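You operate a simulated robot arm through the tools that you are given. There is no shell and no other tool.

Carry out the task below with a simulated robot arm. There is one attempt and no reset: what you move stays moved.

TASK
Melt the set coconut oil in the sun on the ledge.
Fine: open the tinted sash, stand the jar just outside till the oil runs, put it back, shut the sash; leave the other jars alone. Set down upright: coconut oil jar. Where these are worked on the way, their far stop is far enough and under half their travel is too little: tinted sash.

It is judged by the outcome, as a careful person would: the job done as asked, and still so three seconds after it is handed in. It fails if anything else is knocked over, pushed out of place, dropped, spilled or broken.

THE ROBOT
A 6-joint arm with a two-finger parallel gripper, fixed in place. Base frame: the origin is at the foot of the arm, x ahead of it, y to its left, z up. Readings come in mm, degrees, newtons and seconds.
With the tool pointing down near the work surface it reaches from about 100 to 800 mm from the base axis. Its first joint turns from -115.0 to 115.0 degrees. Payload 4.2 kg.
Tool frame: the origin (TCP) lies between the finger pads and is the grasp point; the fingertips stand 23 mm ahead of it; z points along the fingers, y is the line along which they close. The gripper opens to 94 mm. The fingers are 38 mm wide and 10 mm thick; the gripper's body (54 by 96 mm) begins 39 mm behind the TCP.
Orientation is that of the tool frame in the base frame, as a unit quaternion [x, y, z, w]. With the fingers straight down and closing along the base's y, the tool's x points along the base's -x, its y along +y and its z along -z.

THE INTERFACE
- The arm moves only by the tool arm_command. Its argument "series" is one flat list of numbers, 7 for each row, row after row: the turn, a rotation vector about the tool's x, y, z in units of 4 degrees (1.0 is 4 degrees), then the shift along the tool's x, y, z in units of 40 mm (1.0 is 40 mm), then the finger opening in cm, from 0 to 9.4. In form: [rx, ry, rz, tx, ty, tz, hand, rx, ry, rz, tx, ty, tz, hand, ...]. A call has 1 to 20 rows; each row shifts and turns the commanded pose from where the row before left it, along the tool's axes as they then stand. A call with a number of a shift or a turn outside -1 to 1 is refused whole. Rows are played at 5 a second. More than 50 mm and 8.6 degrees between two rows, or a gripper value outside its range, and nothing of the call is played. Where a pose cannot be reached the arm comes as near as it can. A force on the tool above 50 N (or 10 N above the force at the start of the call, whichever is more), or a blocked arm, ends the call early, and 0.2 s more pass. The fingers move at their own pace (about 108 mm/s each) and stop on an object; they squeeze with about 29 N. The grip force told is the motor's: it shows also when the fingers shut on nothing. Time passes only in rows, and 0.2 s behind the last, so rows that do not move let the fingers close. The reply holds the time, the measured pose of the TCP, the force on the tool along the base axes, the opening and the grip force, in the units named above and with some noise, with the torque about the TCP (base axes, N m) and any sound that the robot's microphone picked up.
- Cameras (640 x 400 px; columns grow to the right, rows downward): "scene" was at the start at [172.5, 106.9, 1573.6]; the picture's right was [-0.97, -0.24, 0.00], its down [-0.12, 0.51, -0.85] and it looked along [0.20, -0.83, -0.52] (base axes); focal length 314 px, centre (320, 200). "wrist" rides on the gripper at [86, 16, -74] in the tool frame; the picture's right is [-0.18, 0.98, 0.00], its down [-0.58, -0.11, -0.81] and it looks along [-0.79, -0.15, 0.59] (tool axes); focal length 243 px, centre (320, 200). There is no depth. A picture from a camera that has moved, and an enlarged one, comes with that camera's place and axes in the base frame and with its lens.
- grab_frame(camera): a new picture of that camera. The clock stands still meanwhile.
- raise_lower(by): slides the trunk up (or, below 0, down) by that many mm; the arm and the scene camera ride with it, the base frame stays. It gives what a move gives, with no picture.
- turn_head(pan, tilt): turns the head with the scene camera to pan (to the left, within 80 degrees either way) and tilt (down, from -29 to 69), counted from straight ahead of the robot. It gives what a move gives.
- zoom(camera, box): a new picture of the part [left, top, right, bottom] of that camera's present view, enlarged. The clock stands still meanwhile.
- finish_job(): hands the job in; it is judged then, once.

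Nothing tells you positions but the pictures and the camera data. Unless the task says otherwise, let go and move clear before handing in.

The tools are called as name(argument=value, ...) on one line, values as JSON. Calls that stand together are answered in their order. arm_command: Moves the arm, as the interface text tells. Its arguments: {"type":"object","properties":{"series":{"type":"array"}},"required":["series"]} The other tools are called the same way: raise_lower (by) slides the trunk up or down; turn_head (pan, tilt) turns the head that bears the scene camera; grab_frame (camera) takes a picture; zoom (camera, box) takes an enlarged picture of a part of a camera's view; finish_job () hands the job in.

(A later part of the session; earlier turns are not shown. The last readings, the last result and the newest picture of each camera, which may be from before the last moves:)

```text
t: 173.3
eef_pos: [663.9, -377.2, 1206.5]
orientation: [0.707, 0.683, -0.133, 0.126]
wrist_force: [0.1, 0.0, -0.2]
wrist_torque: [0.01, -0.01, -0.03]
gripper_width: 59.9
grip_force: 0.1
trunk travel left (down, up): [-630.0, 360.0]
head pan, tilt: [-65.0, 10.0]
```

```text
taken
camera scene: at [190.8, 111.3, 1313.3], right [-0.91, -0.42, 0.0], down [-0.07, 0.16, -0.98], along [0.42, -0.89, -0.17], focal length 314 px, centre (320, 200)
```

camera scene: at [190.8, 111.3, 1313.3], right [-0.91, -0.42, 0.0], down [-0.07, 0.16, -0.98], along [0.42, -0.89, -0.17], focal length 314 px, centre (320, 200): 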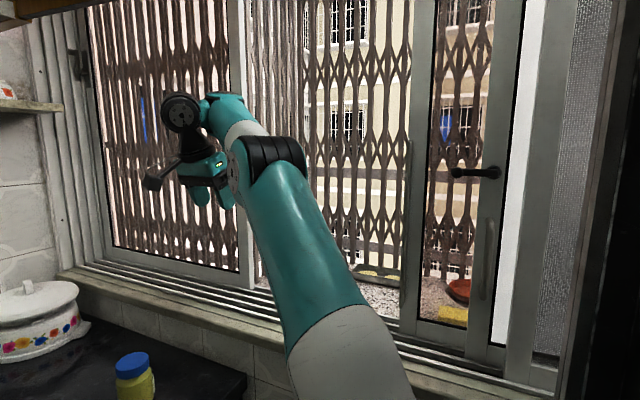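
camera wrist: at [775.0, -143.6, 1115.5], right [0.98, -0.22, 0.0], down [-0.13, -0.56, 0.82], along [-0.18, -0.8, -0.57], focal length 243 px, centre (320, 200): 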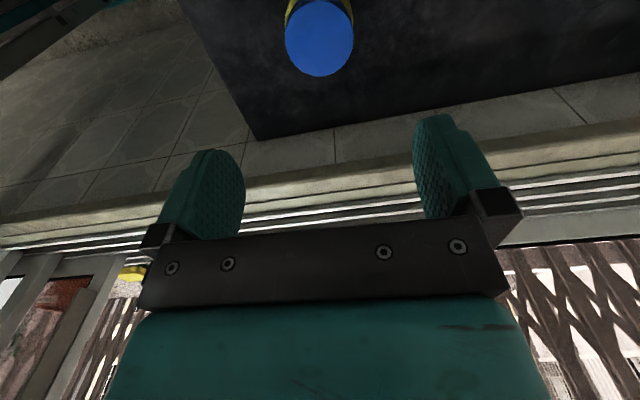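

The sash-side arm pose shows the elbow got bent the wrong way (it straightened over the ledge and folded upward). To recover I'll swing to the free area over the counter at near-full stretch, then move down so the elbow folds the right way.

arm_command(series=[0, 1, 0, 0.85, 0.25, 0, 6, 0, 1, 0, 0.85, 0.25, 0, 6, 0, 1, 0, 0.85, 0.25, 0.1, 6, 0, 1, 0, 0.85, 0.25, 0.2, 6, 0, 1, 0, 0.88, 0.25, 0.2, 6, 0, 0, 0, 0.88, 0.25, 0.2, 6, 0, 0, 0, 0.88, 0.25, 0.2, 6, 0, 0, 0, 0.88, 0.25, 0.2, 6, 0, 0, 0, 0.88, 0.25, 0.2, 6, 0, 0, 0, 0.88, 0.25, 0.2, 6, 0, 0, 0, 0.88, 0.25, 0.2, 6, 0, 0, 0, 0.88, 0.25, 0.2, 6])

turn_head(pan=-20, tilt=20)

grab_frame(camera="scene")

```text
t: 175.9
eef_pos: [799.9, 24.6, 1086.7]
orientation: [0.72, 0.694, -0.008, 0.006]
wrist_force: [0.4, -0.1, -0.2]
wrist_torque: [0.05, 0.02, 0.02]
gripper_width: 60.1
grip_force: 0.0
trunk travel left (down, up): [-630.0, 360.0]
head pan, tilt: [-65.0, 10.0]
```

```text
t: 177.1
eef_pos: [798.7, 23.5, 1085.9]
orientation: [0.719, 0.694, -0.008, 0.007]
wrist_force: [-0.4, 0.1, 0.9]
wrist_torque: [0.01, 0.01, -0.02]
gripper_width: 59.9
grip_force: 0.1
trunk travel left (down, up): [-630.0, 360.0]
head pan, tilt: [-20.0, 20.0]
```

```text
taken
camera scene: at [238.9, 163.7, 1297.1], right [-0.34, -0.94, 0.0], down [-0.32, 0.12, -0.94], along [0.88, -0.32, -0.34], focal length 314 px, centre (320, 200)
```

scene: 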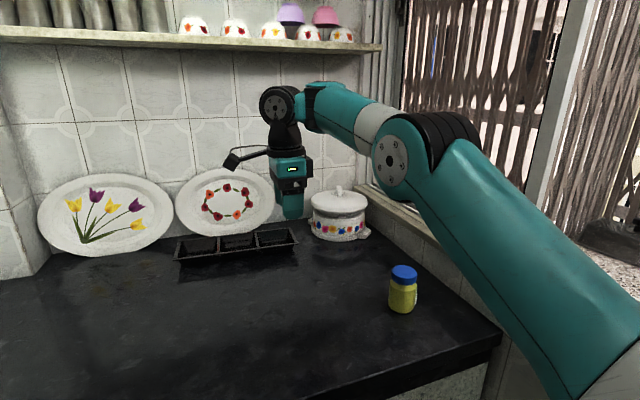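

Now move down here, over the clear counter, and see whether the elbow folds properly.

arm_command(series=[0, 0, 0, 0, 0, 0.7, 6, 0, 0, 0, 0, 0, 0.7, 6, 0, 0, 0, 0, 0, 0.7, 6])

grab_frame(camera="scene")

```text
t: 177.8
eef_pos: [807.1, 24.5, 1005.0]
orientation: [0.719, 0.695, -0.009, 0.007]
wrist_force: [-0.4, -0.1, 0.5]
wrist_torque: [0.0, -0.03, 0.0]
gripper_width: 60.1
grip_force: 0.1
out of reach, approached as far as the arm can: row 3
trunk travel left (down, up): [-630.0, 360.0]
head pan, tilt: [-20.0, 20.0]
```

```text
taken
camera scene: at [238.6, 163.8, 1297.2], right [-0.34, -0.94, 0.0], down [-0.32, 0.12, -0.94], along [0.88, -0.32, -0.34], focal length 314 px, centre (320, 200)
```

scene: 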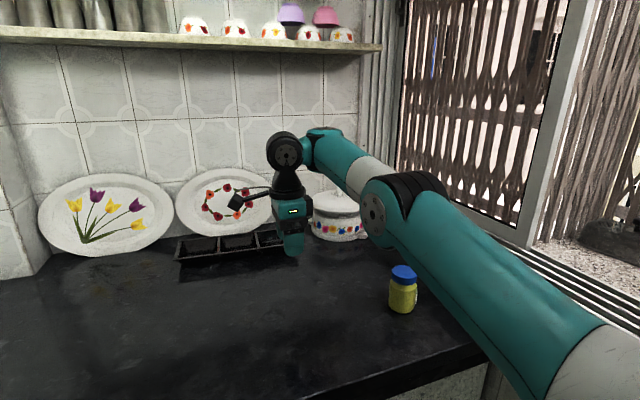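

The elbow is bent the wrong way and at its small limit. I'll stretch the arm straight outward over the empty counter, then go downward so the elbow folds upward as before.

arm_command(series=[0, 0, 0, 0, 0.5, 0, 6, 0, 0, 0, 0, 0.5, 0, 6, 0, 0, 0, 0, 0.5, 0, 6])

arm_command(series=[0, 0, 0, 0, 0.3, 0.2, 6, 0, 0, 0, 0, 0.3, 0.2, 6])

grab_frame(camera="scene")

```text
t: 178.7
eef_pos: [862.5, 22.2, 1002.8]
orientation: [0.719, 0.695, -0.008, 0.007]
wrist_force: [-0.2, 0.0, 0.6]
wrist_torque: [-0.01, -0.01, -0.03]
gripper_width: 59.9
grip_force: 0.0
out of reach, approached as far as the arm can: row 3
trunk travel left (down, up): [-630.0, 360.0]
head pan, tilt: [-20.0, 20.0]
```

```text
t: 179.2
eef_pos: [866.8, 22.8, 989.0]
orientation: [0.719, 0.695, -0.008, 0.007]
wrist_force: [-0.6, 0.6, -1.0]
wrist_torque: [-0.03, 0.0, 0.03]
gripper_width: 60.2
grip_force: 0.1
out of reach, approached as far as the arm can: row 1, 2
trunk travel left (down, up): [-630.0, 360.0]
head pan, tilt: [-20.0, 20.0]
```

```text
taken
camera scene: at [238.9, 163.8, 1297.0], right [-0.34, -0.94, 0.0], down [-0.32, 0.12, -0.94], along [0.88, -0.32, -0.34], focal length 314 px, centre (320, 200)
```

scene: 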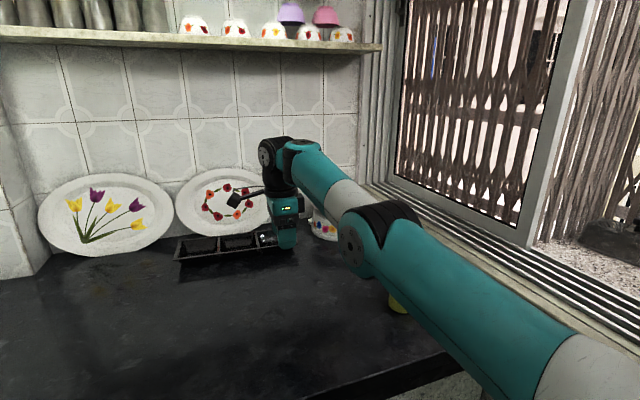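

Fully stretched. Now downward, then inward and down.

arm_command(series=[0, 0, 0, 0, -0.05, 0.4, 6, 0, 0, 0, 0, -0.1, 0.4, 6, 0, 0, 0, 0, -0.3, 0.4, 6, 0, 0, 0, 0, -0.5, 0.2, 6, 0, 0, 0, 0, -0.7, 0, 6, 0, 0, 0, 0, -0.7, 0, 6])

grab_frame(camera="scene")

```text
t: 180.7
eef_pos: [824.2, 24.1, 934.4]
orientation: [0.719, 0.695, -0.009, 0.007]
wrist_force: [0.0, 0.7, 0.4]
wrist_torque: [0.03, -0.02, 0.03]
gripper_width: 59.7
grip_force: 0.0
out of reach, approached as far as the arm can: row 5, 6
trunk travel left (down, up): [-630.0, 360.0]
head pan, tilt: [-20.0, 20.0]
```

```text
taken
camera scene: at [238.9, 163.8, 1297.0], right [-0.34, -0.94, 0.0], down [-0.32, 0.12, -0.94], along [0.88, -0.32, -0.34], focal length 314 px, centre (320, 200)
```

scene: 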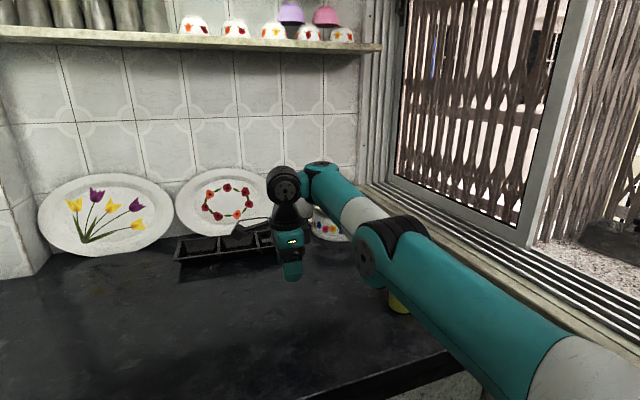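

Not yet flipped. I'll stretch to full reach once more and then come inward while rising instead.

arm_command(series=[0, 0, 0, 0, 0.6, -0.3, 6, 0, 0, 0, 0, 0.6, -0.5, 6, 0, 0, 0, 0, 0.6, -0.5, 6, 0, 0, 0, 0, 0.6, -0.5, 6])

arm_command(series=[0, 0, 0, 0, -0.3, -0.5, 6, 0, 0, 0, 0, -0.6, -0.5, 6, 0, 0, 0, 0, -0.7, -0.3, 6, 0, 0, 0, 0, -0.8, 0, 6, 0, 0, 0, 0, -0.8, 0, 6])

grab_frame(camera="scene")

```text
t: 181.7
eef_pos: [868.5, 24.6, 972.9]
orientation: [0.72, 0.694, -0.008, 0.007]
wrist_force: [0.9, 0.3, -0.2]
wrist_torque: [-0.01, 0.02, -0.05]
gripper_width: 60.3
grip_force: 0.0
out of reach, approached as far as the arm can: row 3, 4
trunk travel left (down, up): [-630.0, 360.0]
head pan, tilt: [-20.0, 20.0]
```

```text
t: 182.8
eef_pos: [797.4, 31.7, 1029.6]
orientation: [0.719, 0.695, -0.01, 0.006]
wrist_force: [-0.9, -1.3, 0.0]
wrist_torque: [0.0, -0.01, 0.01]
gripper_width: 59.9
grip_force: 0.0
out of reach, approached as far as the arm can: row 4, 5
trunk travel left (down, up): [-630.0, 360.0]
head pan, tilt: [-20.0, 20.0]
```

```text
taken
camera scene: at [238.9, 163.8, 1297.0], right [-0.34, -0.94, 0.0], down [-0.32, 0.12, -0.94], along [0.88, -0.32, -0.34], focal length 314 px, centre (320, 200)
```

scene: 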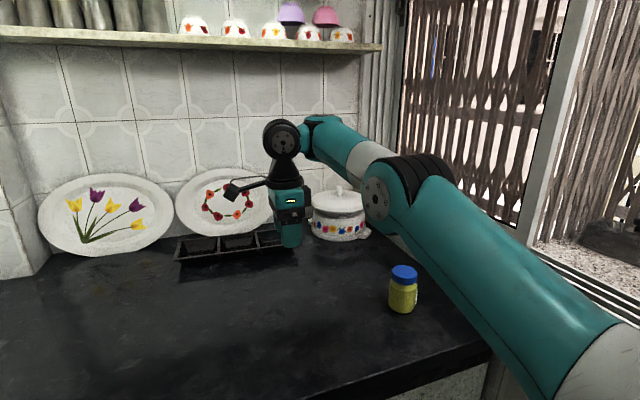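

I need to understand the arm's fold; zoom on the wrist and elbow.

zoom(camera="scene", box=[200, 80, 460, 260])

```text
2.22 times, centred on (330, 170) of scene
camera zoom: at [238.9, 163.8, 1297.0], right [-0.34, -0.94, 0.0], down [-0.32, 0.12, -0.94], along [0.88, -0.32, -0.34], focal length 698 px, centre (298, 267)
```

zoom: 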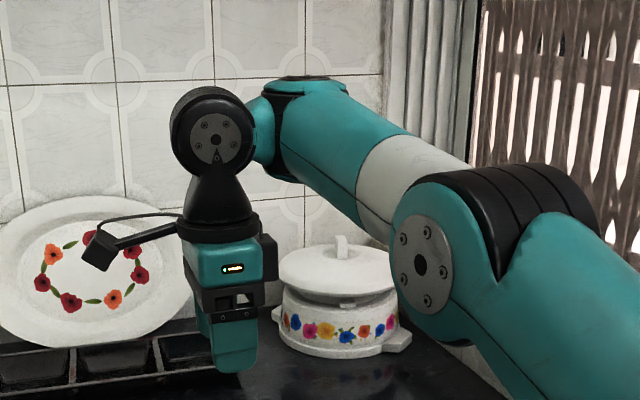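

I'll test whether the wrist's roll is what's limiting: yaw the tool and then try coming inward.

arm_command(series=[0, 0, 1, 0, 0, 0, 6, 0, 0, 1, 0, 0, 0, 6, 0, 0, 1, 0, 0, 0, 6, 0, 0, 1, 0, 0, 0, 6, 0, 0, 1, 0, 0, 0, 6, 0, 0, 1, 0, 0, 0, 6, 0, 0, 1, 0, 0, 0, 6, 0, 0, 1, 0, 0, 0, 6, 0, 0, 1, 0, 0, 0, 6, 0, 0, 1, 0, 0, 0, 6])

zoom(camera="scene", box=[200, 80, 460, 260])

```text
t: 185.1
eef_pos: [834.0, 34.3, 1045.8]
orientation: [0.914, 0.406, -0.007, 0.009]
wrist_force: [0.0, 0.5, -0.7]
wrist_torque: [0.01, -0.03, -0.01]
gripper_width: 60.3
grip_force: 0.1
out of reach, approached as far as the arm can: row 1, 2, 3, 4, 5, 6, 7, 8, 9, 10
trunk travel left (down, up): [-630.0, 360.0]
head pan, tilt: [-20.0, 20.0]
```

```text
2.22 times, centred on (330, 170) of scene
camera zoom: at [238.9, 163.8, 1297.0], right [-0.34, -0.94, 0.0], down [-0.32, 0.12, -0.94], along [0.88, -0.32, -0.34], focal length 698 px, centre (298, 267)
```

zoom: 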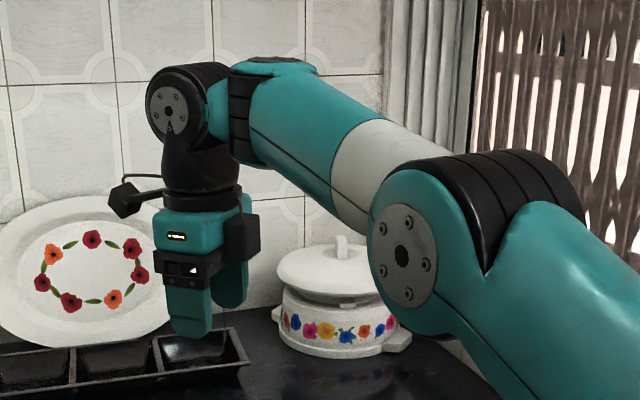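

Yawing that way makes it worse, so the last joint is at its limit. Yaw the other way instead.

arm_command(series=[0, 0, -1, 0, 0, 0, 6, 0, 0, -1, 0, 0, 0, 6, 0, 0, -1, 0, 0, 0, 6, 0, 0, -1, 0, 0, 0, 6, 0, 0, -1, 0, 0, 0, 6, 0, 0, -1, 0, 0, 0, 6, 0, 0, -1, 0, 0, 0, 6, 0, 0, -1, 0, 0, 0, 6, 0, 0, -1, 0, 0, 0, 6, 0, 0, -1, 0, 0, 0, 6, 0, 0, -1, 0, 0, 0, 6, 0, 0, -1, 0, 0, 0, 6, 0, 0, -1, 0, 0, 0, 6, 0, 0, -1, 0, 0, 0, 6, 0, 0, -1, 0, 0, 0, 6, 0, 0, -1, 0, 0, 0, 6, 0, 0, -1, 0, 0, 0, 6, 0, 0, -1, 0, 0, 0, 6, 0, 0, -1, 0, 0, 0, 6, 0, 0, -1, 0, 0, 0, 6])

arm_command(series=[0, 0, -1, 0, 0, 0, 6, 0, 0, -1, 0, 0, 0, 6, 0, 0, -1, 0, 0, 0, 6, 0, 0, -1, 0, 0, 0, 6, 0, 0, -1, 0, 0, 0, 6, 0, 0, -1, 0, 0, 0, 6, 0, 0, -1, 0, 0, 0, 6, 0, 0, -1, 0, 0, 0, 6])

zoom(camera="scene", box=[200, 80, 460, 260])

```text
t: 189.2
eef_pos: [833.3, 34.7, 1046.6]
orientation: [0.438, 0.899, -0.01, 0.003]
wrist_force: [-1.3, 0.4, -0.2]
wrist_torque: [0.0, -0.01, -0.01]
gripper_width: 60.0
grip_force: 0.1
trunk travel left (down, up): [-630.0, 360.0]
head pan, tilt: [-20.0, 20.0]
```

```text
t: 191.1
eef_pos: [833.7, 35.1, 1046.3]
orientation: [0.174, 0.985, -0.01, 0.001]
wrist_force: [0.1, 0.2, 0.0]
wrist_torque: [-0.01, -0.04, -0.02]
gripper_width: 60.0
grip_force: 0.2
trunk travel left (down, up): [-630.0, 360.0]
head pan, tilt: [-20.0, 20.0]
```

```text
2.22 times, centred on (330, 170) of scene
camera zoom: at [238.9, 163.8, 1297.0], right [-0.34, -0.94, 0.0], down [-0.32, 0.12, -0.94], along [0.88, -0.32, -0.34], focal length 698 px, centre (298, 267)
```

zoom: 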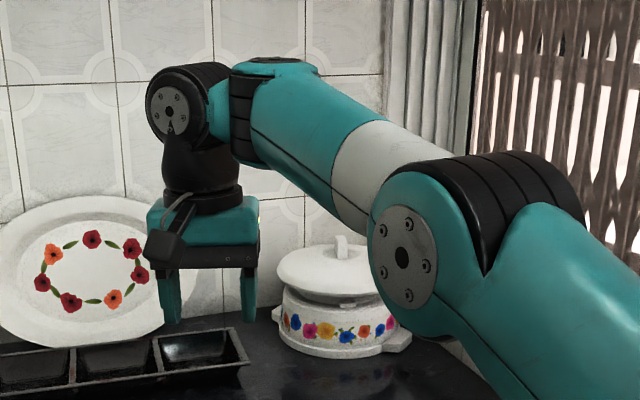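

Free turning that way. Now try moving inward and down.

arm_command(series=[0, 0, 0, 0.6, -0.2, 0.2, 6, 0, 0, 0, 0.6, -0.2, 0.2, 6, 0, 0, 0, 0.6, -0.2, 0.2, 6, 0, 0, 0, 0.6, -0.2, 0.2, 6])

grab_frame(camera="scene")

```text
t: 192.1
eef_pos: [778.8, 45.7, 1035.1]
orientation: [0.174, 0.985, -0.011, 0.0]
wrist_force: [-0.5, -0.5, -0.6]
wrist_torque: [0.02, 0.0, -0.01]
gripper_width: 60.1
grip_force: 0.1
out of reach, approached as far as the arm can: row 3, 4
trunk travel left (down, up): [-630.0, 360.0]
head pan, tilt: [-20.0, 20.0]
```

```text
taken
camera scene: at [239.0, 163.7, 1297.0], right [-0.34, -0.94, 0.0], down [-0.32, 0.12, -0.94], along [0.88, -0.32, -0.34], focal length 314 px, centre (320, 200)
```

scene: 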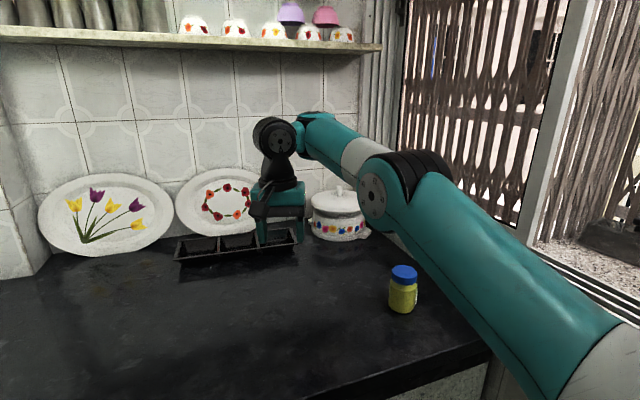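

Let me test which wrist direction is limited: tilt the tool slightly outward.

arm_command(series=[0, -1, 0, 0, 0, 0, 6, 0, -1, 0, 0, 0, 0, 6])

arm_command(series=[0, 1, 0, 0, 0, 0, 6, 0, 1, 0, 0, 0, 0, 6, 0, 1, 0, 0, 0, 0, 6, 0, 1, 0, 0, 0, 0, 6])

arm_command(series=[0, 0, 0, 0.5, 0, 0.2, 6, 0, 0, 0, 0.5, 0, 0.2, 6, 0, 0, 0, 0.5, 0, 0.2, 6])

```text
t: 192.7
eef_pos: [800.6, 52.9, 1042.5]
orientation: [0.173, 0.982, -0.022, 0.069]
wrist_force: [0.1, -0.6, -0.1]
wrist_torque: [-0.06, 0.01, -0.01]
gripper_width: 59.9
grip_force: 0.1
out of reach, approached as far as the arm can: row 1, 2
trunk travel left (down, up): [-630.0, 360.0]
head pan, tilt: [-20.0, 20.0]
```

```text
t: 193.7
eef_pos: [808.8, 52.8, 1042.9]
orientation: [0.174, 0.984, -0.014, -0.036]
wrist_force: [-0.1, 0.0, -0.3]
wrist_torque: [0.03, -0.01, 0.0]
gripper_width: 59.8
grip_force: 0.1
out of reach, approached as far as the arm can: row 4
trunk travel left (down, up): [-630.0, 360.0]
head pan, tilt: [-20.0, 20.0]
```

```text
t: 194.2
eef_pos: [770.7, 56.4, 1034.6]
orientation: [0.197, 0.978, 0.001, -0.069]
wrist_force: [0.2, 0.6, 1.1]
wrist_torque: [-0.02, -0.02, -0.04]
gripper_width: 59.9
grip_force: 0.0
out of reach, approached as far as the arm can: row 1
trunk travel left (down, up): [-630.0, 360.0]
head pan, tilt: [-20.0, 20.0]
stopped in row 2: the arm was blocked; the commanded pose is now the measured one
```

The arm reports being blocked; look before any further move.

grab_frame(camera="scene")

turn_head(pan=-45, tilt=45)

grab_frame(camera="scene")

grab_frame(camera="wrist")

```text
taken
camera scene: at [238.6, 164.0, 1297.1], right [-0.34, -0.94, 0.0], down [-0.32, 0.12, -0.94], along [0.88, -0.32, -0.34], focal length 314 px, centre (320, 200)
```

scene: 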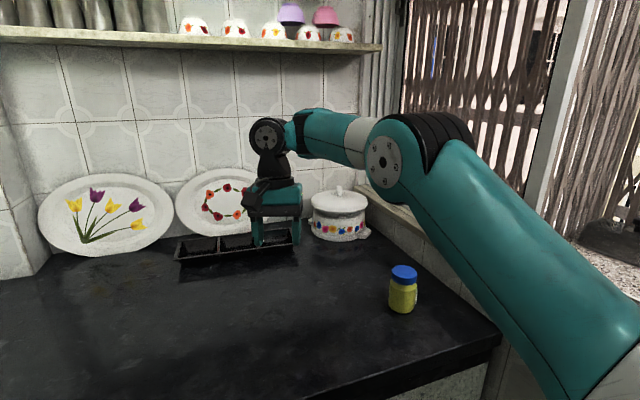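

```text
t: 195.1
eef_pos: [770.6, 56.9, 1036.2]
orientation: [0.197, 0.978, 0.001, -0.069]
wrist_force: [-0.1, 0.3, 0.3]
wrist_torque: [-0.01, 0.0, 0.05]
gripper_width: 59.8
grip_force: 0.0
trunk travel left (down, up): [-630.0, 360.0]
head pan, tilt: [-45.0, 45.0]
```

```text
taken
camera scene: at [209.0, 138.2, 1258.4], right [-0.71, -0.71, 0.0], down [-0.5, 0.5, -0.71], along [0.5, -0.5, -0.71], focal length 314 px, centre (320, 200)
```

scene: 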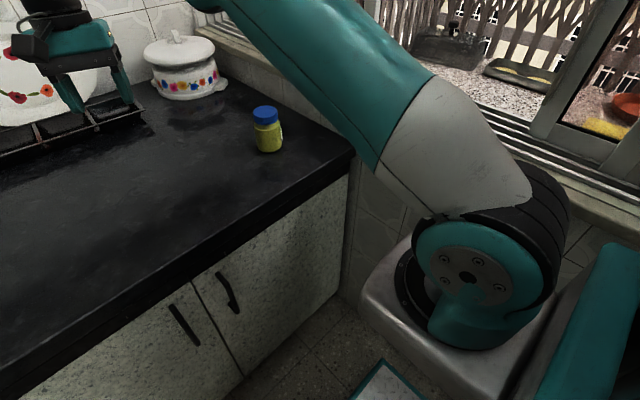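

```text
taken
camera wrist: at [708.3, 102.4, 1120.2], right [0.55, 0.84, -0.05], down [0.6, -0.35, 0.72], along [0.59, -0.42, -0.69], focal length 243 px, centre (320, 200)
```

wrist: 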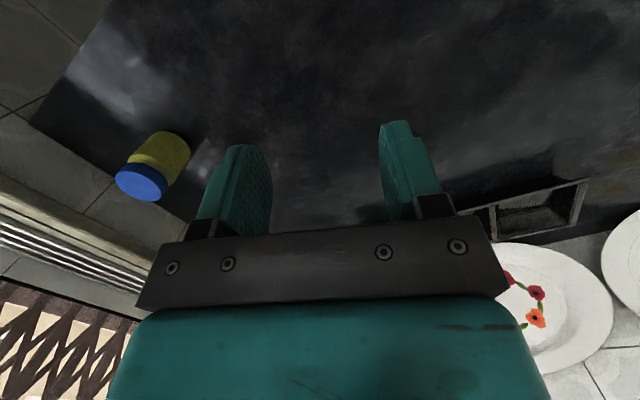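

The elbow is now folding upward as wanted; nothing is touching. Continue gently inward and down.

arm_command(series=[0, 0, 0, 0.3, 0, 0.2, 6, 0, 0, 0, 0.4, 0, 0.3, 6, 0, 0, 0, 0.4, 0, 0.3, 6])

turn_head(pan=-20, tilt=20)

grab_frame(camera="scene")

```text
t: 195.9
eef_pos: [744.0, 78.9, 1019.4]
orientation: [0.197, 0.978, 0.001, -0.071]
wrist_force: [0.0, 0.2, 1.1]
wrist_torque: [-0.01, -0.02, -0.01]
gripper_width: 60.0
grip_force: 0.0
out of reach, approached as far as the arm can: row 2, 3
trunk travel left (down, up): [-630.0, 360.0]
head pan, tilt: [-45.0, 45.0]
```

```text
t: 196.8
eef_pos: [743.5, 80.4, 1018.5]
orientation: [0.197, 0.978, 0.001, -0.071]
wrist_force: [-0.6, -0.4, -1.0]
wrist_torque: [-0.04, 0.0, 0.03]
gripper_width: 60.0
grip_force: 0.1
trunk travel left (down, up): [-630.0, 360.0]
head pan, tilt: [-20.0, 20.0]
```

```text
taken
camera scene: at [238.9, 163.7, 1297.0], right [-0.34, -0.94, 0.0], down [-0.32, 0.12, -0.94], along [0.88, -0.32, -0.34], focal length 314 px, centre (320, 200)
```

scene: 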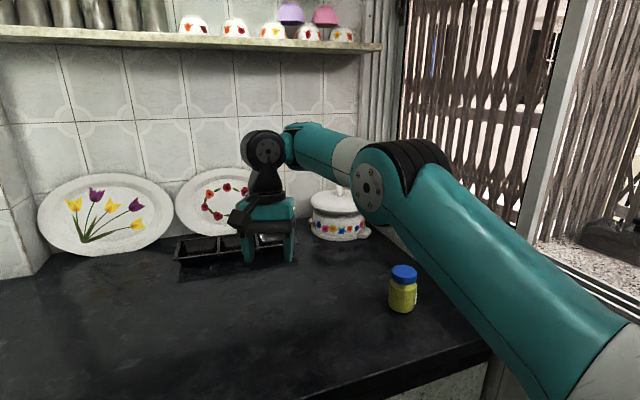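

The arm is intact and clear. In this fold it prefers reaching upward, which worked before with the trunk low. So: rise and swing round toward the window high up, then lower the trunk and take the fin with the tool tilted as I did early on. First up/out and squaring the wrist.

arm_command(series=[0, 0, 0, -0.5, 0, -0.8, 5, 0, 0, 0, -0.3, 0, -0.8, 5, 0, -1, 0, 0, 0, -0.5, 5, 0, -0.9, 0, 0, 0, -0.5, 5])

arm_command(series=[0, 0, 1, 0, 0, 0, 5, 0, 0, 1, 0, 0, 0, 5, 0, 0, 1, 0, 0, 0, 5, 0, 0, 1, 0, 0, 0, 5, 0, 0, 1, 0, 0, 0, 5, 0, 0, 1, 0, 0, 0, 5, 0, 0, 1, 0, 0, 0, 5, 0, 0, 1, 0, 0, 0, 5, 0, 0, 1, 0, 0, 0, 5, 0, 0, 1, 0, 0, 0, 5, 0, 0, 1, 0, 0, 0, 5, 0, 0, 1, 0, 0, 0, 5, 0, 0, 1, 0, 0, 0, 5, 0, 0, 1, 0, 0, 0, 5, 0, 0, 1, 0, 0, 0, 5, 0, 0, 1, 0, 0, 0, 5, 0, 0, 0.8, 0, 0, 0, 5])

```text
t: 197.8
eef_pos: [771.6, 44.8, 1115.5]
orientation: [0.196, 0.98, -0.012, -0.005]
wrist_force: [1.5, -0.4, -0.5]
wrist_torque: [-0.02, 0.05, -0.01]
gripper_width: 50.0
grip_force: 0.1
out of reach, approached as far as the arm can: row 1, 2, 3
trunk travel left (down, up): [-630.0, 360.0]
head pan, tilt: [-20.0, 20.0]
```

```text
t: 201.4
eef_pos: [772.1, 46.2, 1113.8]
orientation: [0.707, 0.707, -0.013, 0.002]
wrist_force: [0.2, 0.2, 0.0]
wrist_torque: [0.01, 0.0, 0.01]
gripper_width: 49.8
grip_force: 0.0
trunk travel left (down, up): [-630.0, 360.0]
head pan, tilt: [-20.0, 20.0]
```

Square and free. A quick test inward and down from here:

arm_command(series=[0, 0, 0, 0, -0.6, 0, 5, 0, 0, 0, 0, -0.6, 0, 5, 0, 0, 0, 0, -0.6, 0.2, 5, 0, 0, 0, 0, -0.6, 0.2, 5])

grab_frame(camera="scene")

```text
t: 202.4
eef_pos: [722.9, 10.3, 1132.2]
orientation: [0.695, 0.719, -0.009, -0.017]
wrist_force: [0.1, 1.8, 0.7]
wrist_torque: [-0.09, 0.01, 0.03]
gripper_width: 49.8
grip_force: 0.0
out of reach, approached as far as the arm can: row 2, 3, 4
trunk travel left (down, up): [-630.0, 360.0]
head pan, tilt: [-20.0, 20.0]
```

```text
taken
camera scene: at [239.0, 164.6, 1296.9], right [-0.34, -0.94, 0.0], down [-0.32, 0.12, -0.94], along [0.88, -0.32, -0.34], focal length 314 px, centre (320, 200)
```

scene: 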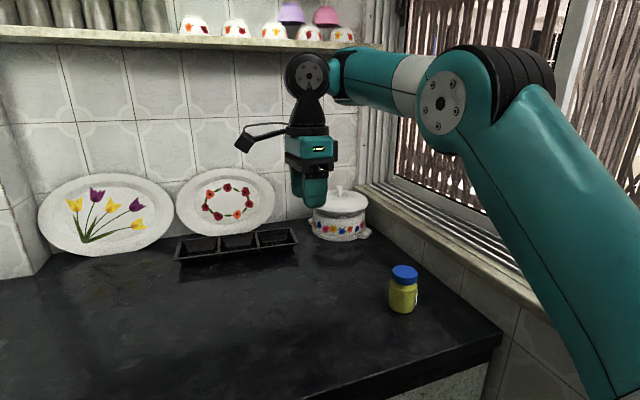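

Consistent with the limit, so I'll follow the plan: swing high toward the window.

arm_command(series=[0, 0, 0, -0.4, 0.1, -0.5, 5, 0, 0, 0, -0.8, 0, -0.3, 5, 0, 0, 0, -0.85, -0.1, -0.3, 5, 0, 0, 0, -0.85, -0.1, -0.3, 5, 0, 0, 0, -0.85, -0.1, -0.3, 5, 0, 0, 0, -0.85, -0.1, -0.3, 5, 0, 0, 0, -0.85, -0.1, -0.3, 5, 0, 0, 0, -0.85, -0.1, -0.3, 5, 0, 0, 0, -0.85, -0.1, -0.3, 5])

arm_command(series=[0, 0, 0, -0.1, -0.7, -0.48, 5, 0, 0, 0, -0.1, -0.76, -0.48, 5, 0, 0, 0, -0.1, -0.76, -0.48, 5, 0, 0, 0, -0.1, -0.76, -0.48, 5, 0, 0, 0, -0.1, -0.76, -0.48, 5, 0, 0, 0, -0.1, -0.76, -0.48, 5])

turn_head(pan=-65, tilt=5)

grab_frame(camera="scene")

```text
t: 204.4
eef_pos: [701.6, -275.6, 1254.6]
orientation: [0.706, 0.708, -0.013, 0.003]
wrist_force: [-0.6, 0.4, -0.6]
wrist_torque: [-0.05, -0.03, 0.01]
gripper_width: 49.9
grip_force: 0.0
trunk travel left (down, up): [-630.0, 360.0]
head pan, tilt: [-20.0, 20.0]
```

```text
t: 205.8
eef_pos: [522.8, -294.9, 1365.0]
orientation: [0.706, 0.708, -0.011, 0.002]
wrist_force: [-0.4, -0.2, 0.5]
wrist_torque: [0.03, 0.04, 0.01]
gripper_width: 49.8
grip_force: 0.0
out of reach, approached as far as the arm can: row 6
trunk travel left (down, up): [-630.0, 360.0]
head pan, tilt: [-20.0, 20.0]
```

```text
t: 206.9
eef_pos: [521.7, -295.5, 1363.0]
orientation: [0.706, 0.709, -0.012, 0.004]
wrist_force: [1.1, 0.3, 0.1]
wrist_torque: [-0.01, 0.02, -0.02]
gripper_width: 49.9
grip_force: 0.2
trunk travel left (down, up): [-630.0, 360.0]
head pan, tilt: [-65.0, 5.0]
```

```text
taken
camera scene: at [190.3, 112.4, 1321.4], right [-0.91, -0.42, 0.0], down [-0.04, 0.08, -1.0], along [0.42, -0.9, -0.09], focal length 314 px, centre (320, 200)
```

scene: 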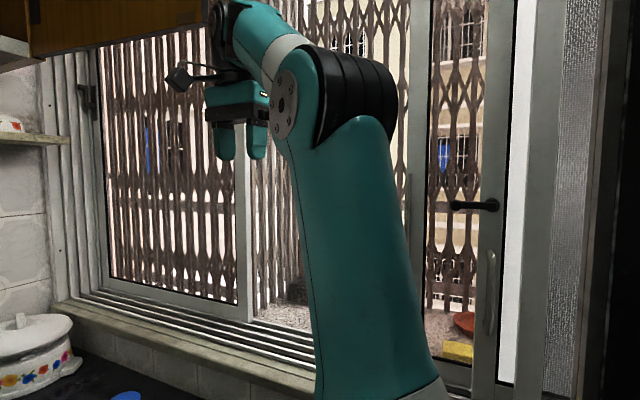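

Good: upper arm upright and forearm reaching up. Now lower the trunk 300 mm and look.

raise_lower(by=-300)

grab_frame(camera="wrist")

turn_head(pan=-65, tilt=-5)

grab_frame(camera="scene")

```text
t: 209.9
eef_pos: [521.6, -294.7, 1064.2]
orientation: [0.706, 0.708, -0.013, 0.004]
wrist_force: [-0.1, 0.3, 0.9]
wrist_torque: [-0.02, -0.06, -0.03]
gripper_width: 50.1
grip_force: 0.1
trunk travel left (down, up): [-330.0, 660.0]
head pan, tilt: [-65.0, 5.0]
```

```text
taken
camera wrist: at [538.9, -206.8, 1136.2], right [0.98, -0.18, -0.01], down [-0.1, -0.56, 0.82], along [-0.15, -0.81, -0.57], focal length 243 px, centre (320, 200)
```

wrist: 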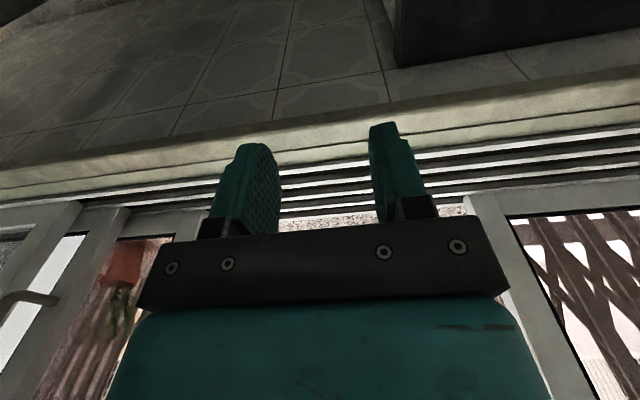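

```text
t: 210.6
eef_pos: [522.8, -295.5, 1064.0]
orientation: [0.706, 0.708, -0.013, 0.004]
wrist_force: [0.1, -0.1, -0.8]
wrist_torque: [0.02, 0.01, 0.0]
gripper_width: 50.0
grip_force: 0.1
trunk travel left (down, up): [-330.0, 660.0]
head pan, tilt: [-65.0, -5.0]
```

```text
taken
camera scene: at [188.3, 116.3, 1037.0], right [-0.91, -0.42, 0.0], down [0.04, -0.08, -1.0], along [0.42, -0.9, 0.09], focal length 314 px, centre (320, 200)
```

scene: 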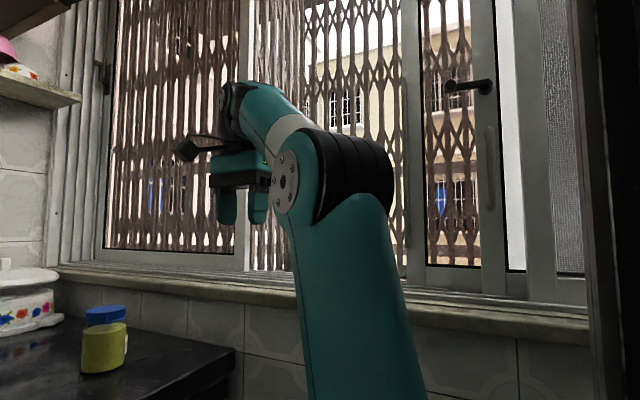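

Now tilt the tool toward the window while keeping the wrist where it is.

arm_command(series=[0, -1, 0, -0.25, 0, -0.08, 5, 0, -1, 0, -0.255, 0, -0.06, 5, 0, -1, 0, -0.26, 0, -0.045, 5, 0, -1, 0, -0.262, 0, -0.03, 5, 0, -1, 0, -0.263, 0, -0.01, 5, 0, -1, 0, -0.263, 0, 0.007, 5, 0, -1, 0, -0.262, 0, 0.025, 5, 0, -1, 0, -0.26, 0, 0.044, 5, 0, -1, 0, -0.256, 0, 0.06, 5, 0, -1, 0, -0.25, 0, 0.08, 5])

arm_command(series=[0, 0, 0, 0, -0.6, 0, 5, 0, 0, 0, 0, -0.7, 0, 5, 0, 0, 0, 0, -0.7, 0, 5, 0, 0, 0, 0, -0.7, 0, 5])

grab_frame(camera="wrist")

grab_frame(camera="scene")

```text
t: 212.8
eef_pos: [500.9, -410.3, 1091.9]
orientation: [0.659, 0.667, -0.243, 0.247]
wrist_force: [-0.7, 0.2, -0.5]
wrist_torque: [0.04, 0.02, -0.02]
gripper_width: 50.0
grip_force: 0.1
out of reach, approached as far as the arm can: row 8, 9, 10
trunk travel left (down, up): [-330.0, 660.0]
head pan, tilt: [-65.0, -5.0]
```

```text
t: 213.8
eef_pos: [403.7, -417.2, 1124.9]
orientation: [0.659, 0.665, -0.253, 0.244]
wrist_force: [0.2, -0.4, -0.5]
wrist_torque: [0.0, 0.01, -0.04]
gripper_width: 49.9
grip_force: 0.0
out of reach, approached as far as the arm can: row 1, 2, 3, 4
trunk travel left (down, up): [-330.0, 660.0]
head pan, tilt: [-65.0, -5.0]
```

```text
taken
camera wrist: at [419.9, -302.3, 1123.5], right [0.98, -0.14, 0.11], down [-0.1, 0.09, 0.99], along [-0.14, -0.99, 0.08], focal length 243 px, centre (320, 200)
```

wrist: 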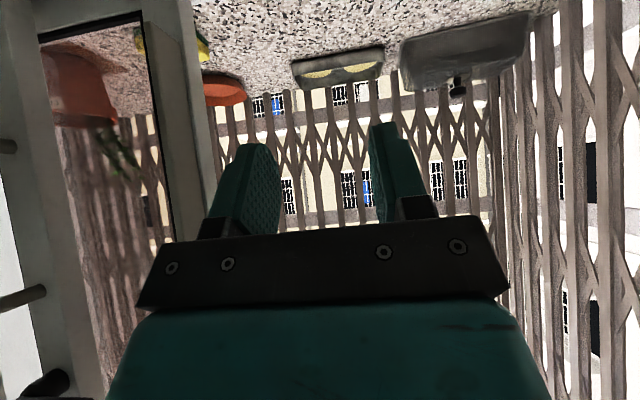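

```text
taken
camera scene: at [188.4, 116.3, 1037.1], right [-0.91, -0.42, 0.0], down [0.04, -0.08, -1.0], along [0.42, -0.9, 0.09], focal length 314 px, centre (320, 200)
```

scene: 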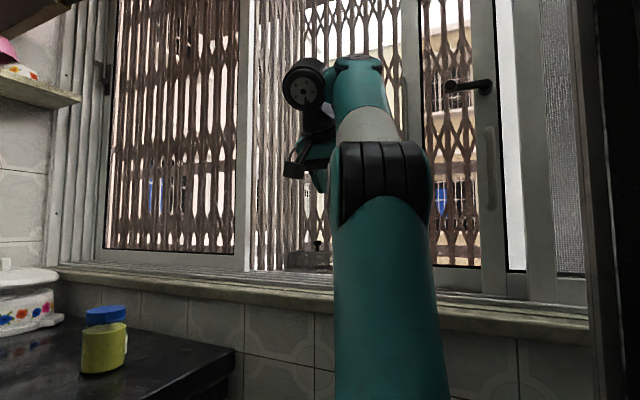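

Close to reach; let it ride a bit higher (the fin spans z 1010–1313). Continue toward the fin with a small retreat from the glass.

arm_command(series=[0, 0, 0, -0.2, -0.6, -0.5, 5, 0, 0, 0, 0, -0.7, -0.1, 5])

grab_frame(camera="wrist")

```text
t: 214.4
eef_pos: [352.1, -407.9, 1148.8]
orientation: [0.66, 0.664, -0.253, 0.245]
wrist_force: [-0.4, 0.9, 0.2]
wrist_torque: [-0.05, 0.0, 0.01]
gripper_width: 50.2
grip_force: 0.0
trunk travel left (down, up): [-330.0, 660.0]
head pan, tilt: [-65.0, -5.0]
```

```text
taken
camera wrist: at [367.8, -293.4, 1147.3], right [0.98, -0.14, 0.11], down [-0.1, 0.09, 0.99], along [-0.14, -0.99, 0.08], focal length 243 px, centre (320, 200)
```

wrist: 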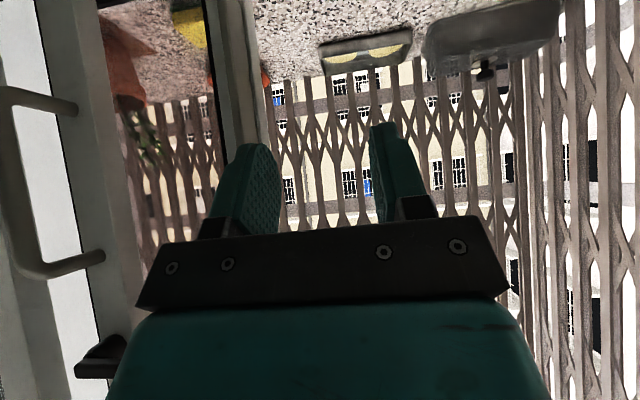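

zoom(camera="wrist", box=[180, 0, 340, 160])

```text
2.50 times, centred on (260, 80) of wrist
camera zoom: at [367.8, -293.4, 1147.3], right [0.98, -0.14, 0.11], down [-0.1, 0.09, 0.99], along [-0.14, -0.99, 0.08], focal length 606 px, centre (470, 500)
```

zoom: 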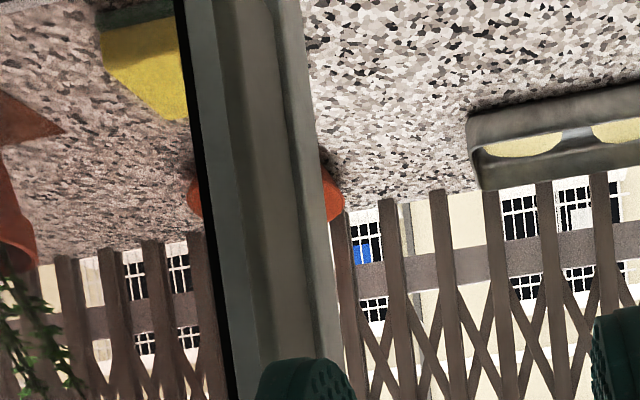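

The fin stands at about x 304. Align with it and check.

arm_command(series=[0, 0, 0, 0, -0.6, -0.05, 5, 0, 0, 0, 0, -0.6, -0.05, 5])

grab_frame(camera="wrist")

turn_head(pan=-75, tilt=-15)

grab_frame(camera="scene")

```text
t: 215.0
eef_pos: [303.3, -405.7, 1153.2]
orientation: [0.659, 0.664, -0.253, 0.246]
wrist_force: [-0.6, 0.4, 0.5]
wrist_torque: [0.05, -0.02, 0.01]
gripper_width: 50.2
grip_force: 0.1
trunk travel left (down, up): [-330.0, 660.0]
head pan, tilt: [-65.0, -5.0]
```

```text
taken
camera wrist: at [319.2, -290.2, 1150.8], right [0.98, -0.14, 0.11], down [-0.1, 0.09, 0.99], along [-0.14, -0.99, 0.08], focal length 243 px, centre (320, 200)
```

wrist: 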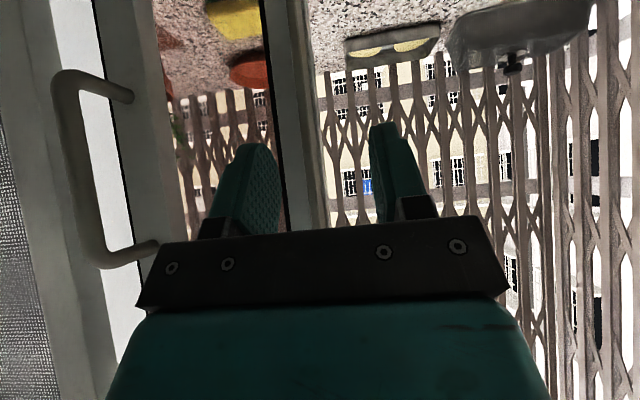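

```text
t: 215.8
eef_pos: [303.9, -404.9, 1152.9]
orientation: [0.659, 0.664, -0.252, 0.246]
wrist_force: [1.3, 0.0, 0.7]
wrist_torque: [-0.04, -0.03, 0.0]
gripper_width: 50.2
grip_force: 0.1
trunk travel left (down, up): [-330.0, 660.0]
head pan, tilt: [-75.0, -15.0]
```

```text
taken
camera scene: at [172.2, 117.9, 1051.7], right [-0.97, -0.26, 0.0], down [0.07, -0.25, -0.97], along [0.25, -0.93, 0.26], focal length 314 px, centre (320, 200)
```

scene: 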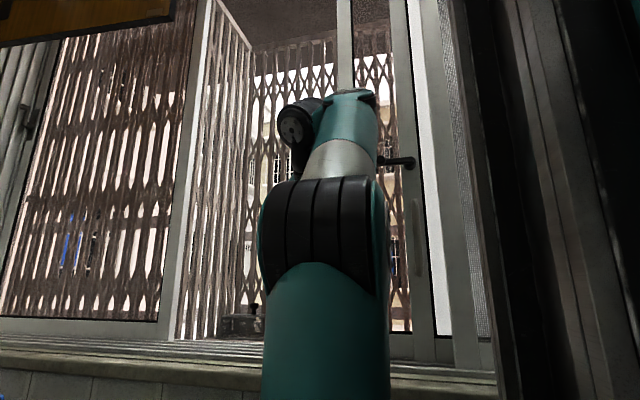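

zoom(camera="wrist", box=[240, 60, 400, 240])

```text
2.22 times, centred on (320, 150) of wrist
camera zoom: at [319.5, -290.3, 1150.8], right [0.98, -0.14, 0.11], down [-0.1, 0.09, 0.99], along [-0.14, -0.99, 0.08], focal length 539 px, centre (320, 311)
```

zoom: 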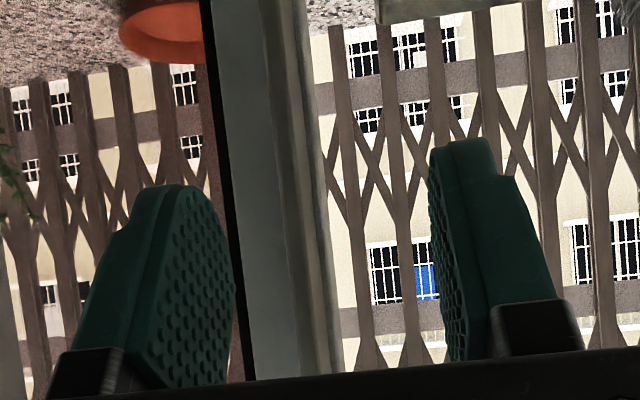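

Fin is between the fingers. Advance to it and close.

arm_command(series=[0, 0, 0, -0.36, -0.08, 0.31, 5, 0, 0, 0, -0.36, -0.06, 0.31, 5])

arm_command(series=[0, 0, 0, 0, 0, 0, 2, 0, 0, 0, 0, 0, 0, 0.5, 0, 0, 0, 0, 0, 0, 0.3])

```text
t: 216.4
eef_pos: [298.4, -442.8, 1152.1]
orientation: [0.66, 0.664, -0.253, 0.246]
wrist_force: [0.3, -0.1, -1.2]
wrist_torque: [-0.03, 0.02, 0.03]
gripper_width: 50.1
grip_force: 0.1
trunk travel left (down, up): [-330.0, 660.0]
head pan, tilt: [-75.0, -15.0]
```

```text
t: 217.2
eef_pos: [300.0, -443.2, 1152.5]
orientation: [0.658, 0.664, -0.253, 0.247]
wrist_force: [6.6, -1.3, 0.9]
wrist_torque: [-0.49, -0.84, 0.2]
gripper_width: 6.4
grip_force: 44.9
trunk travel left (down, up): [-330.0, 660.0]
head pan, tilt: [-75.0, -15.0]
```

Gripped. Drag toward +x (closing) in stages.

arm_command(series=[0, 0, 0, 0, 0.5, 0, 0.3, 0, 0, 0, 0, 0.7, 0, 0.3, 0, 0, 0, 0, 0.7, 0, 0.3, 0, 0, 0, 0, 0.7, 0, 0.3, 0, 0, 0, 0, 0.7, 0, 0.3])

grab_frame(camera="wrist")

```text
t: 218.4
eef_pos: [434.3, -440.7, 1150.9]
orientation: [0.657, 0.666, -0.252, 0.248]
wrist_force: [6.7, -12.5, 22.2]
wrist_torque: [-1.15, -0.69, 0.21]
gripper_width: 7.1
grip_force: 44.7
trunk travel left (down, up): [-330.0, 660.0]
head pan, tilt: [-75.0, -15.0]
```

```text
taken
camera wrist: at [448.8, -326.7, 1149.0], right [0.99, -0.13, 0.11], down [-0.1, 0.09, 0.99], along [-0.14, -0.99, 0.08], focal length 243 px, centre (320, 200)
```

wrist: 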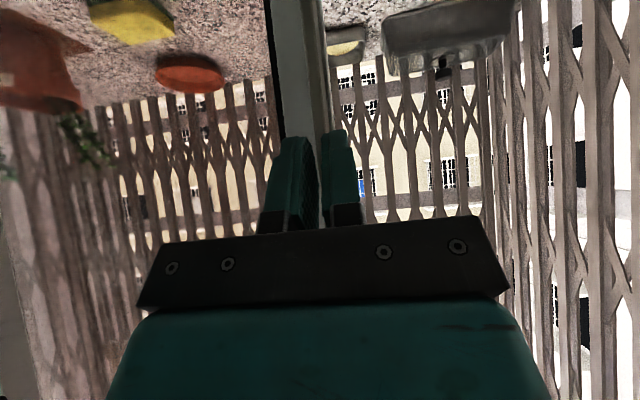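

Works well. Before I run out of reach: open slightly (still straddling the fin), raise the trunk 100 and lower the arm 100 to gain reach.

arm_command(series=[0, 0, 0, 0, 0, 0, 2.5, 0, 0, 0, 0, 0, 0, 3, 0, 0, 0, 0, 0, 0, 3])

raise_lower(by=80)

arm_command(series=[0, 0, 0, 0.5, 0, 0.57, 3, 0, 0, 0, 0.5, 0, 0.57, 3, 0, 0, 0, 0.5, 0, 0.57, 3])

```text
t: 219.2
eef_pos: [431.5, -441.8, 1150.1]
orientation: [0.659, 0.665, -0.252, 0.245]
wrist_force: [-0.3, -1.2, 0.5]
wrist_torque: [0.01, -0.01, -0.02]
gripper_width: 30.1
grip_force: 0.0
trunk travel left (down, up): [-330.0, 660.0]
head pan, tilt: [-75.0, -15.0]
```

```text
t: 220.3
eef_pos: [431.4, -440.9, 1230.1]
orientation: [0.659, 0.665, -0.252, 0.246]
wrist_force: [-0.3, -0.1, -0.8]
wrist_torque: [0.0, -0.04, -0.01]
gripper_width: 30.0
grip_force: 0.1
trunk travel left (down, up): [-410.0, 580.0]
head pan, tilt: [-75.0, -15.0]
```

```text
t: 221.1
eef_pos: [441.1, -453.0, 1185.3]
orientation: [0.66, 0.664, -0.253, 0.245]
wrist_force: [0.2, 0.2, -0.5]
wrist_torque: [-0.03, 0.0, 0.01]
gripper_width: 30.0
grip_force: 0.1
out of reach, approached as far as the arm can: row 2, 3
trunk travel left (down, up): [-410.0, 580.0]
head pan, tilt: [-75.0, -15.0]
```

Slight drift toward the stile; correct it, re-grip and go on dragging.

arm_command(series=[0, 0, 0, 0.02, -0.12, -0.35, 3, 0, 0, 0, 0, 0, 0, 1, 0, 0, 0, 0, 0, 0, 0.3, 0, 0, 0, 0, 0, 0, 0.3])

arm_command(series=[0, 0, 0, 0, 0.5, 0, 0.3, 0, 0, 0, 0, 0.7, 0, 0.3, 0, 0, 0, 0, 0.7, 0, 0.3, 0, 0, 0, 0, 0.7, 0, 0.3])

```text
t: 222.1
eef_pos: [436.9, -443.1, 1195.5]
orientation: [0.661, 0.663, -0.253, 0.246]
wrist_force: [-3.5, -6.0, 7.9]
wrist_torque: [-0.46, -0.76, -0.12]
gripper_width: 6.6
grip_force: 45.3
trunk travel left (down, up): [-410.0, 580.0]
head pan, tilt: [-75.0, -15.0]
```

```text
t: 223.1
eef_pos: [514.7, -443.1, 1171.0]
orientation: [0.658, 0.666, -0.248, 0.25]
wrist_force: [1.1, 7.2, 31.1]
wrist_torque: [-0.72, -0.4, -0.23]
gripper_width: 6.6
grip_force: 45.1
out of reach, approached as far as the arm can: row 3, 4
trunk travel left (down, up): [-410.0, 580.0]
head pan, tilt: [-75.0, -15.0]
```

Gain more freedom by steepening the tool on the fin: open slightly, raise trunk 60, then tilt back while lowering.

arm_command(series=[0, 0, 0, 0, 0, 0, 2.5, 0, 0, 0, 0, 0, 0, 3, 0, 0, 0, 0, 0, 0, 3])

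raise_lower(by=60)

arm_command(series=[0, 1, 0, 0.16, 0, 0.19, 3, 0, 1, 0, 0.147, 0, 0.2, 3, 0, 1, 0, 0.132, 0, 0.21, 3, 0, 1, 0, 0.117, 0, 0.22, 3, 0, 1, 0, 0.1, 0, 0.228, 3, 0, 1, 0, 0.085, 0, 0.235, 3])

grab_frame(camera="wrist")

```text
t: 223.9
eef_pos: [513.6, -445.2, 1167.9]
orientation: [0.659, 0.666, -0.248, 0.246]
wrist_force: [-0.2, -0.6, -0.3]
wrist_torque: [-0.01, -0.02, -0.02]
gripper_width: 30.0
grip_force: 0.0
trunk travel left (down, up): [-410.0, 580.0]
head pan, tilt: [-75.0, -15.0]
```

```text
t: 224.9
eef_pos: [513.9, -445.7, 1229.6]
orientation: [0.658, 0.666, -0.248, 0.248]
wrist_force: [0.6, -0.7, 0.7]
wrist_torque: [0.0, 0.0, -0.04]
gripper_width: 30.1
grip_force: 0.0
trunk travel left (down, up): [-470.0, 520.0]
head pan, tilt: [-75.0, -15.0]
```

```text
t: 226.1
eef_pos: [514.1, -440.2, 1192.6]
orientation: [0.683, 0.698, -0.148, 0.154]
wrist_force: [1.6, 54.0, -7.0]
wrist_torque: [-3.21, 0.06, -0.11]
gripper_width: 30.1
grip_force: 0.1
trunk travel left (down, up): [-470.0, 520.0]
head pan, tilt: [-75.0, -15.0]
stopped in row 5: the force on the tool passed its limit at 59 N (the readings are from after the stop); the commanded pose is now the measured one
```

```text
taken
camera wrist: at [528.4, -329.2, 1224.2], right [0.99, -0.15, 0.08], down [-0.11, -0.19, 0.97], along [-0.13, -0.97, -0.21], focal length 243 px, centre (320, 200)
```

wrist: 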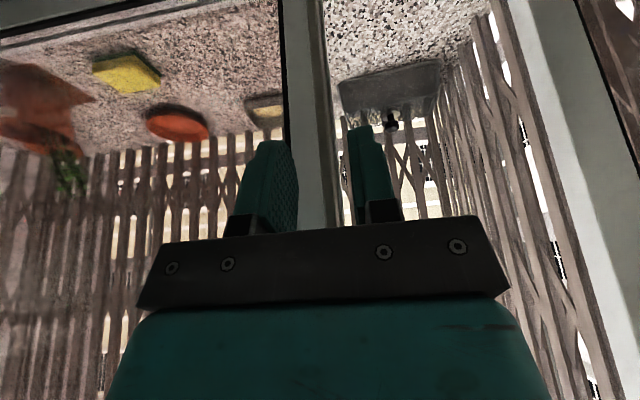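

The palm edge met the fin's front. Back off 5 mm, re-grip at this tilt and drag on.

arm_command(series=[0, 0, 0, 0.12, 0, -0.06, 3, 0, 0, 0, 0, 0, 0, 1, 0, 0, 0, 0, 0, 0, 0.3, 0, 0, 0, 0, 0, 0, 0.3])

arm_command(series=[0, 0, 0, 0, 0.5, 0, 0.3, 0, 0, 0, 0, 0.6, 0, 0.3, 0, 0, 0, 0, 0.6, 0, 0.3])

```text
t: 227.1
eef_pos: [511.3, -439.2, 1192.2]
orientation: [0.687, 0.696, -0.147, 0.15]
wrist_force: [-2.7, 6.3, 17.2]
wrist_torque: [-1.28, 0.32, -0.11]
gripper_width: 6.7
grip_force: 45.3
trunk travel left (down, up): [-470.0, 520.0]
head pan, tilt: [-75.0, -15.0]
```

```text
t: 227.8
eef_pos: [579.0, -438.1, 1188.9]
orientation: [0.686, 0.696, -0.144, 0.153]
wrist_force: [2.3, -14.1, 28.0]
wrist_torque: [-1.04, 0.0, 0.08]
gripper_width: 6.7
grip_force: 45.1
out of reach, approached as far as the arm can: row 3
trunk travel left (down, up): [-470.0, 520.0]
head pan, tilt: [-75.0, -15.0]
```

Good progress (x 579). Repeat: open, trunk up 60, arm down 60, grip, drag.

arm_command(series=[0, 0, 0, 0, 0, 0, 2.5, 0, 0, 0, 0, 0, 0, 3, 0, 0, 0, 0, 0, 0, 3])

raise_lower(by=70)

arm_command(series=[0, 0, 0, 0.33, 0, 0.75, 3, 0, 0, 0, 0.33, 0, 0.75, 3])

```text
t: 228.7
eef_pos: [579.9, -437.5, 1187.9]
orientation: [0.687, 0.696, -0.145, 0.15]
wrist_force: [0.2, -0.1, -0.2]
wrist_torque: [-0.01, -0.01, 0.02]
gripper_width: 29.9
grip_force: 0.0
trunk travel left (down, up): [-470.0, 520.0]
head pan, tilt: [-75.0, -15.0]
```

```text
t: 229.7
eef_pos: [579.3, -436.7, 1259.1]
orientation: [0.687, 0.696, -0.146, 0.151]
wrist_force: [-0.8, -0.1, -0.1]
wrist_torque: [-0.02, 0.03, 0.01]
gripper_width: 29.9
grip_force: 0.1
trunk travel left (down, up): [-540.0, 450.0]
head pan, tilt: [-75.0, -15.0]
```

```text
t: 230.3
eef_pos: [579.5, -438.3, 1192.7]
orientation: [0.687, 0.696, -0.147, 0.151]
wrist_force: [-0.9, -0.2, 0.0]
wrist_torque: [0.02, 0.02, 0.0]
gripper_width: 30.4
grip_force: 0.2
trunk travel left (down, up): [-540.0, 450.0]
head pan, tilt: [-75.0, -15.0]
```

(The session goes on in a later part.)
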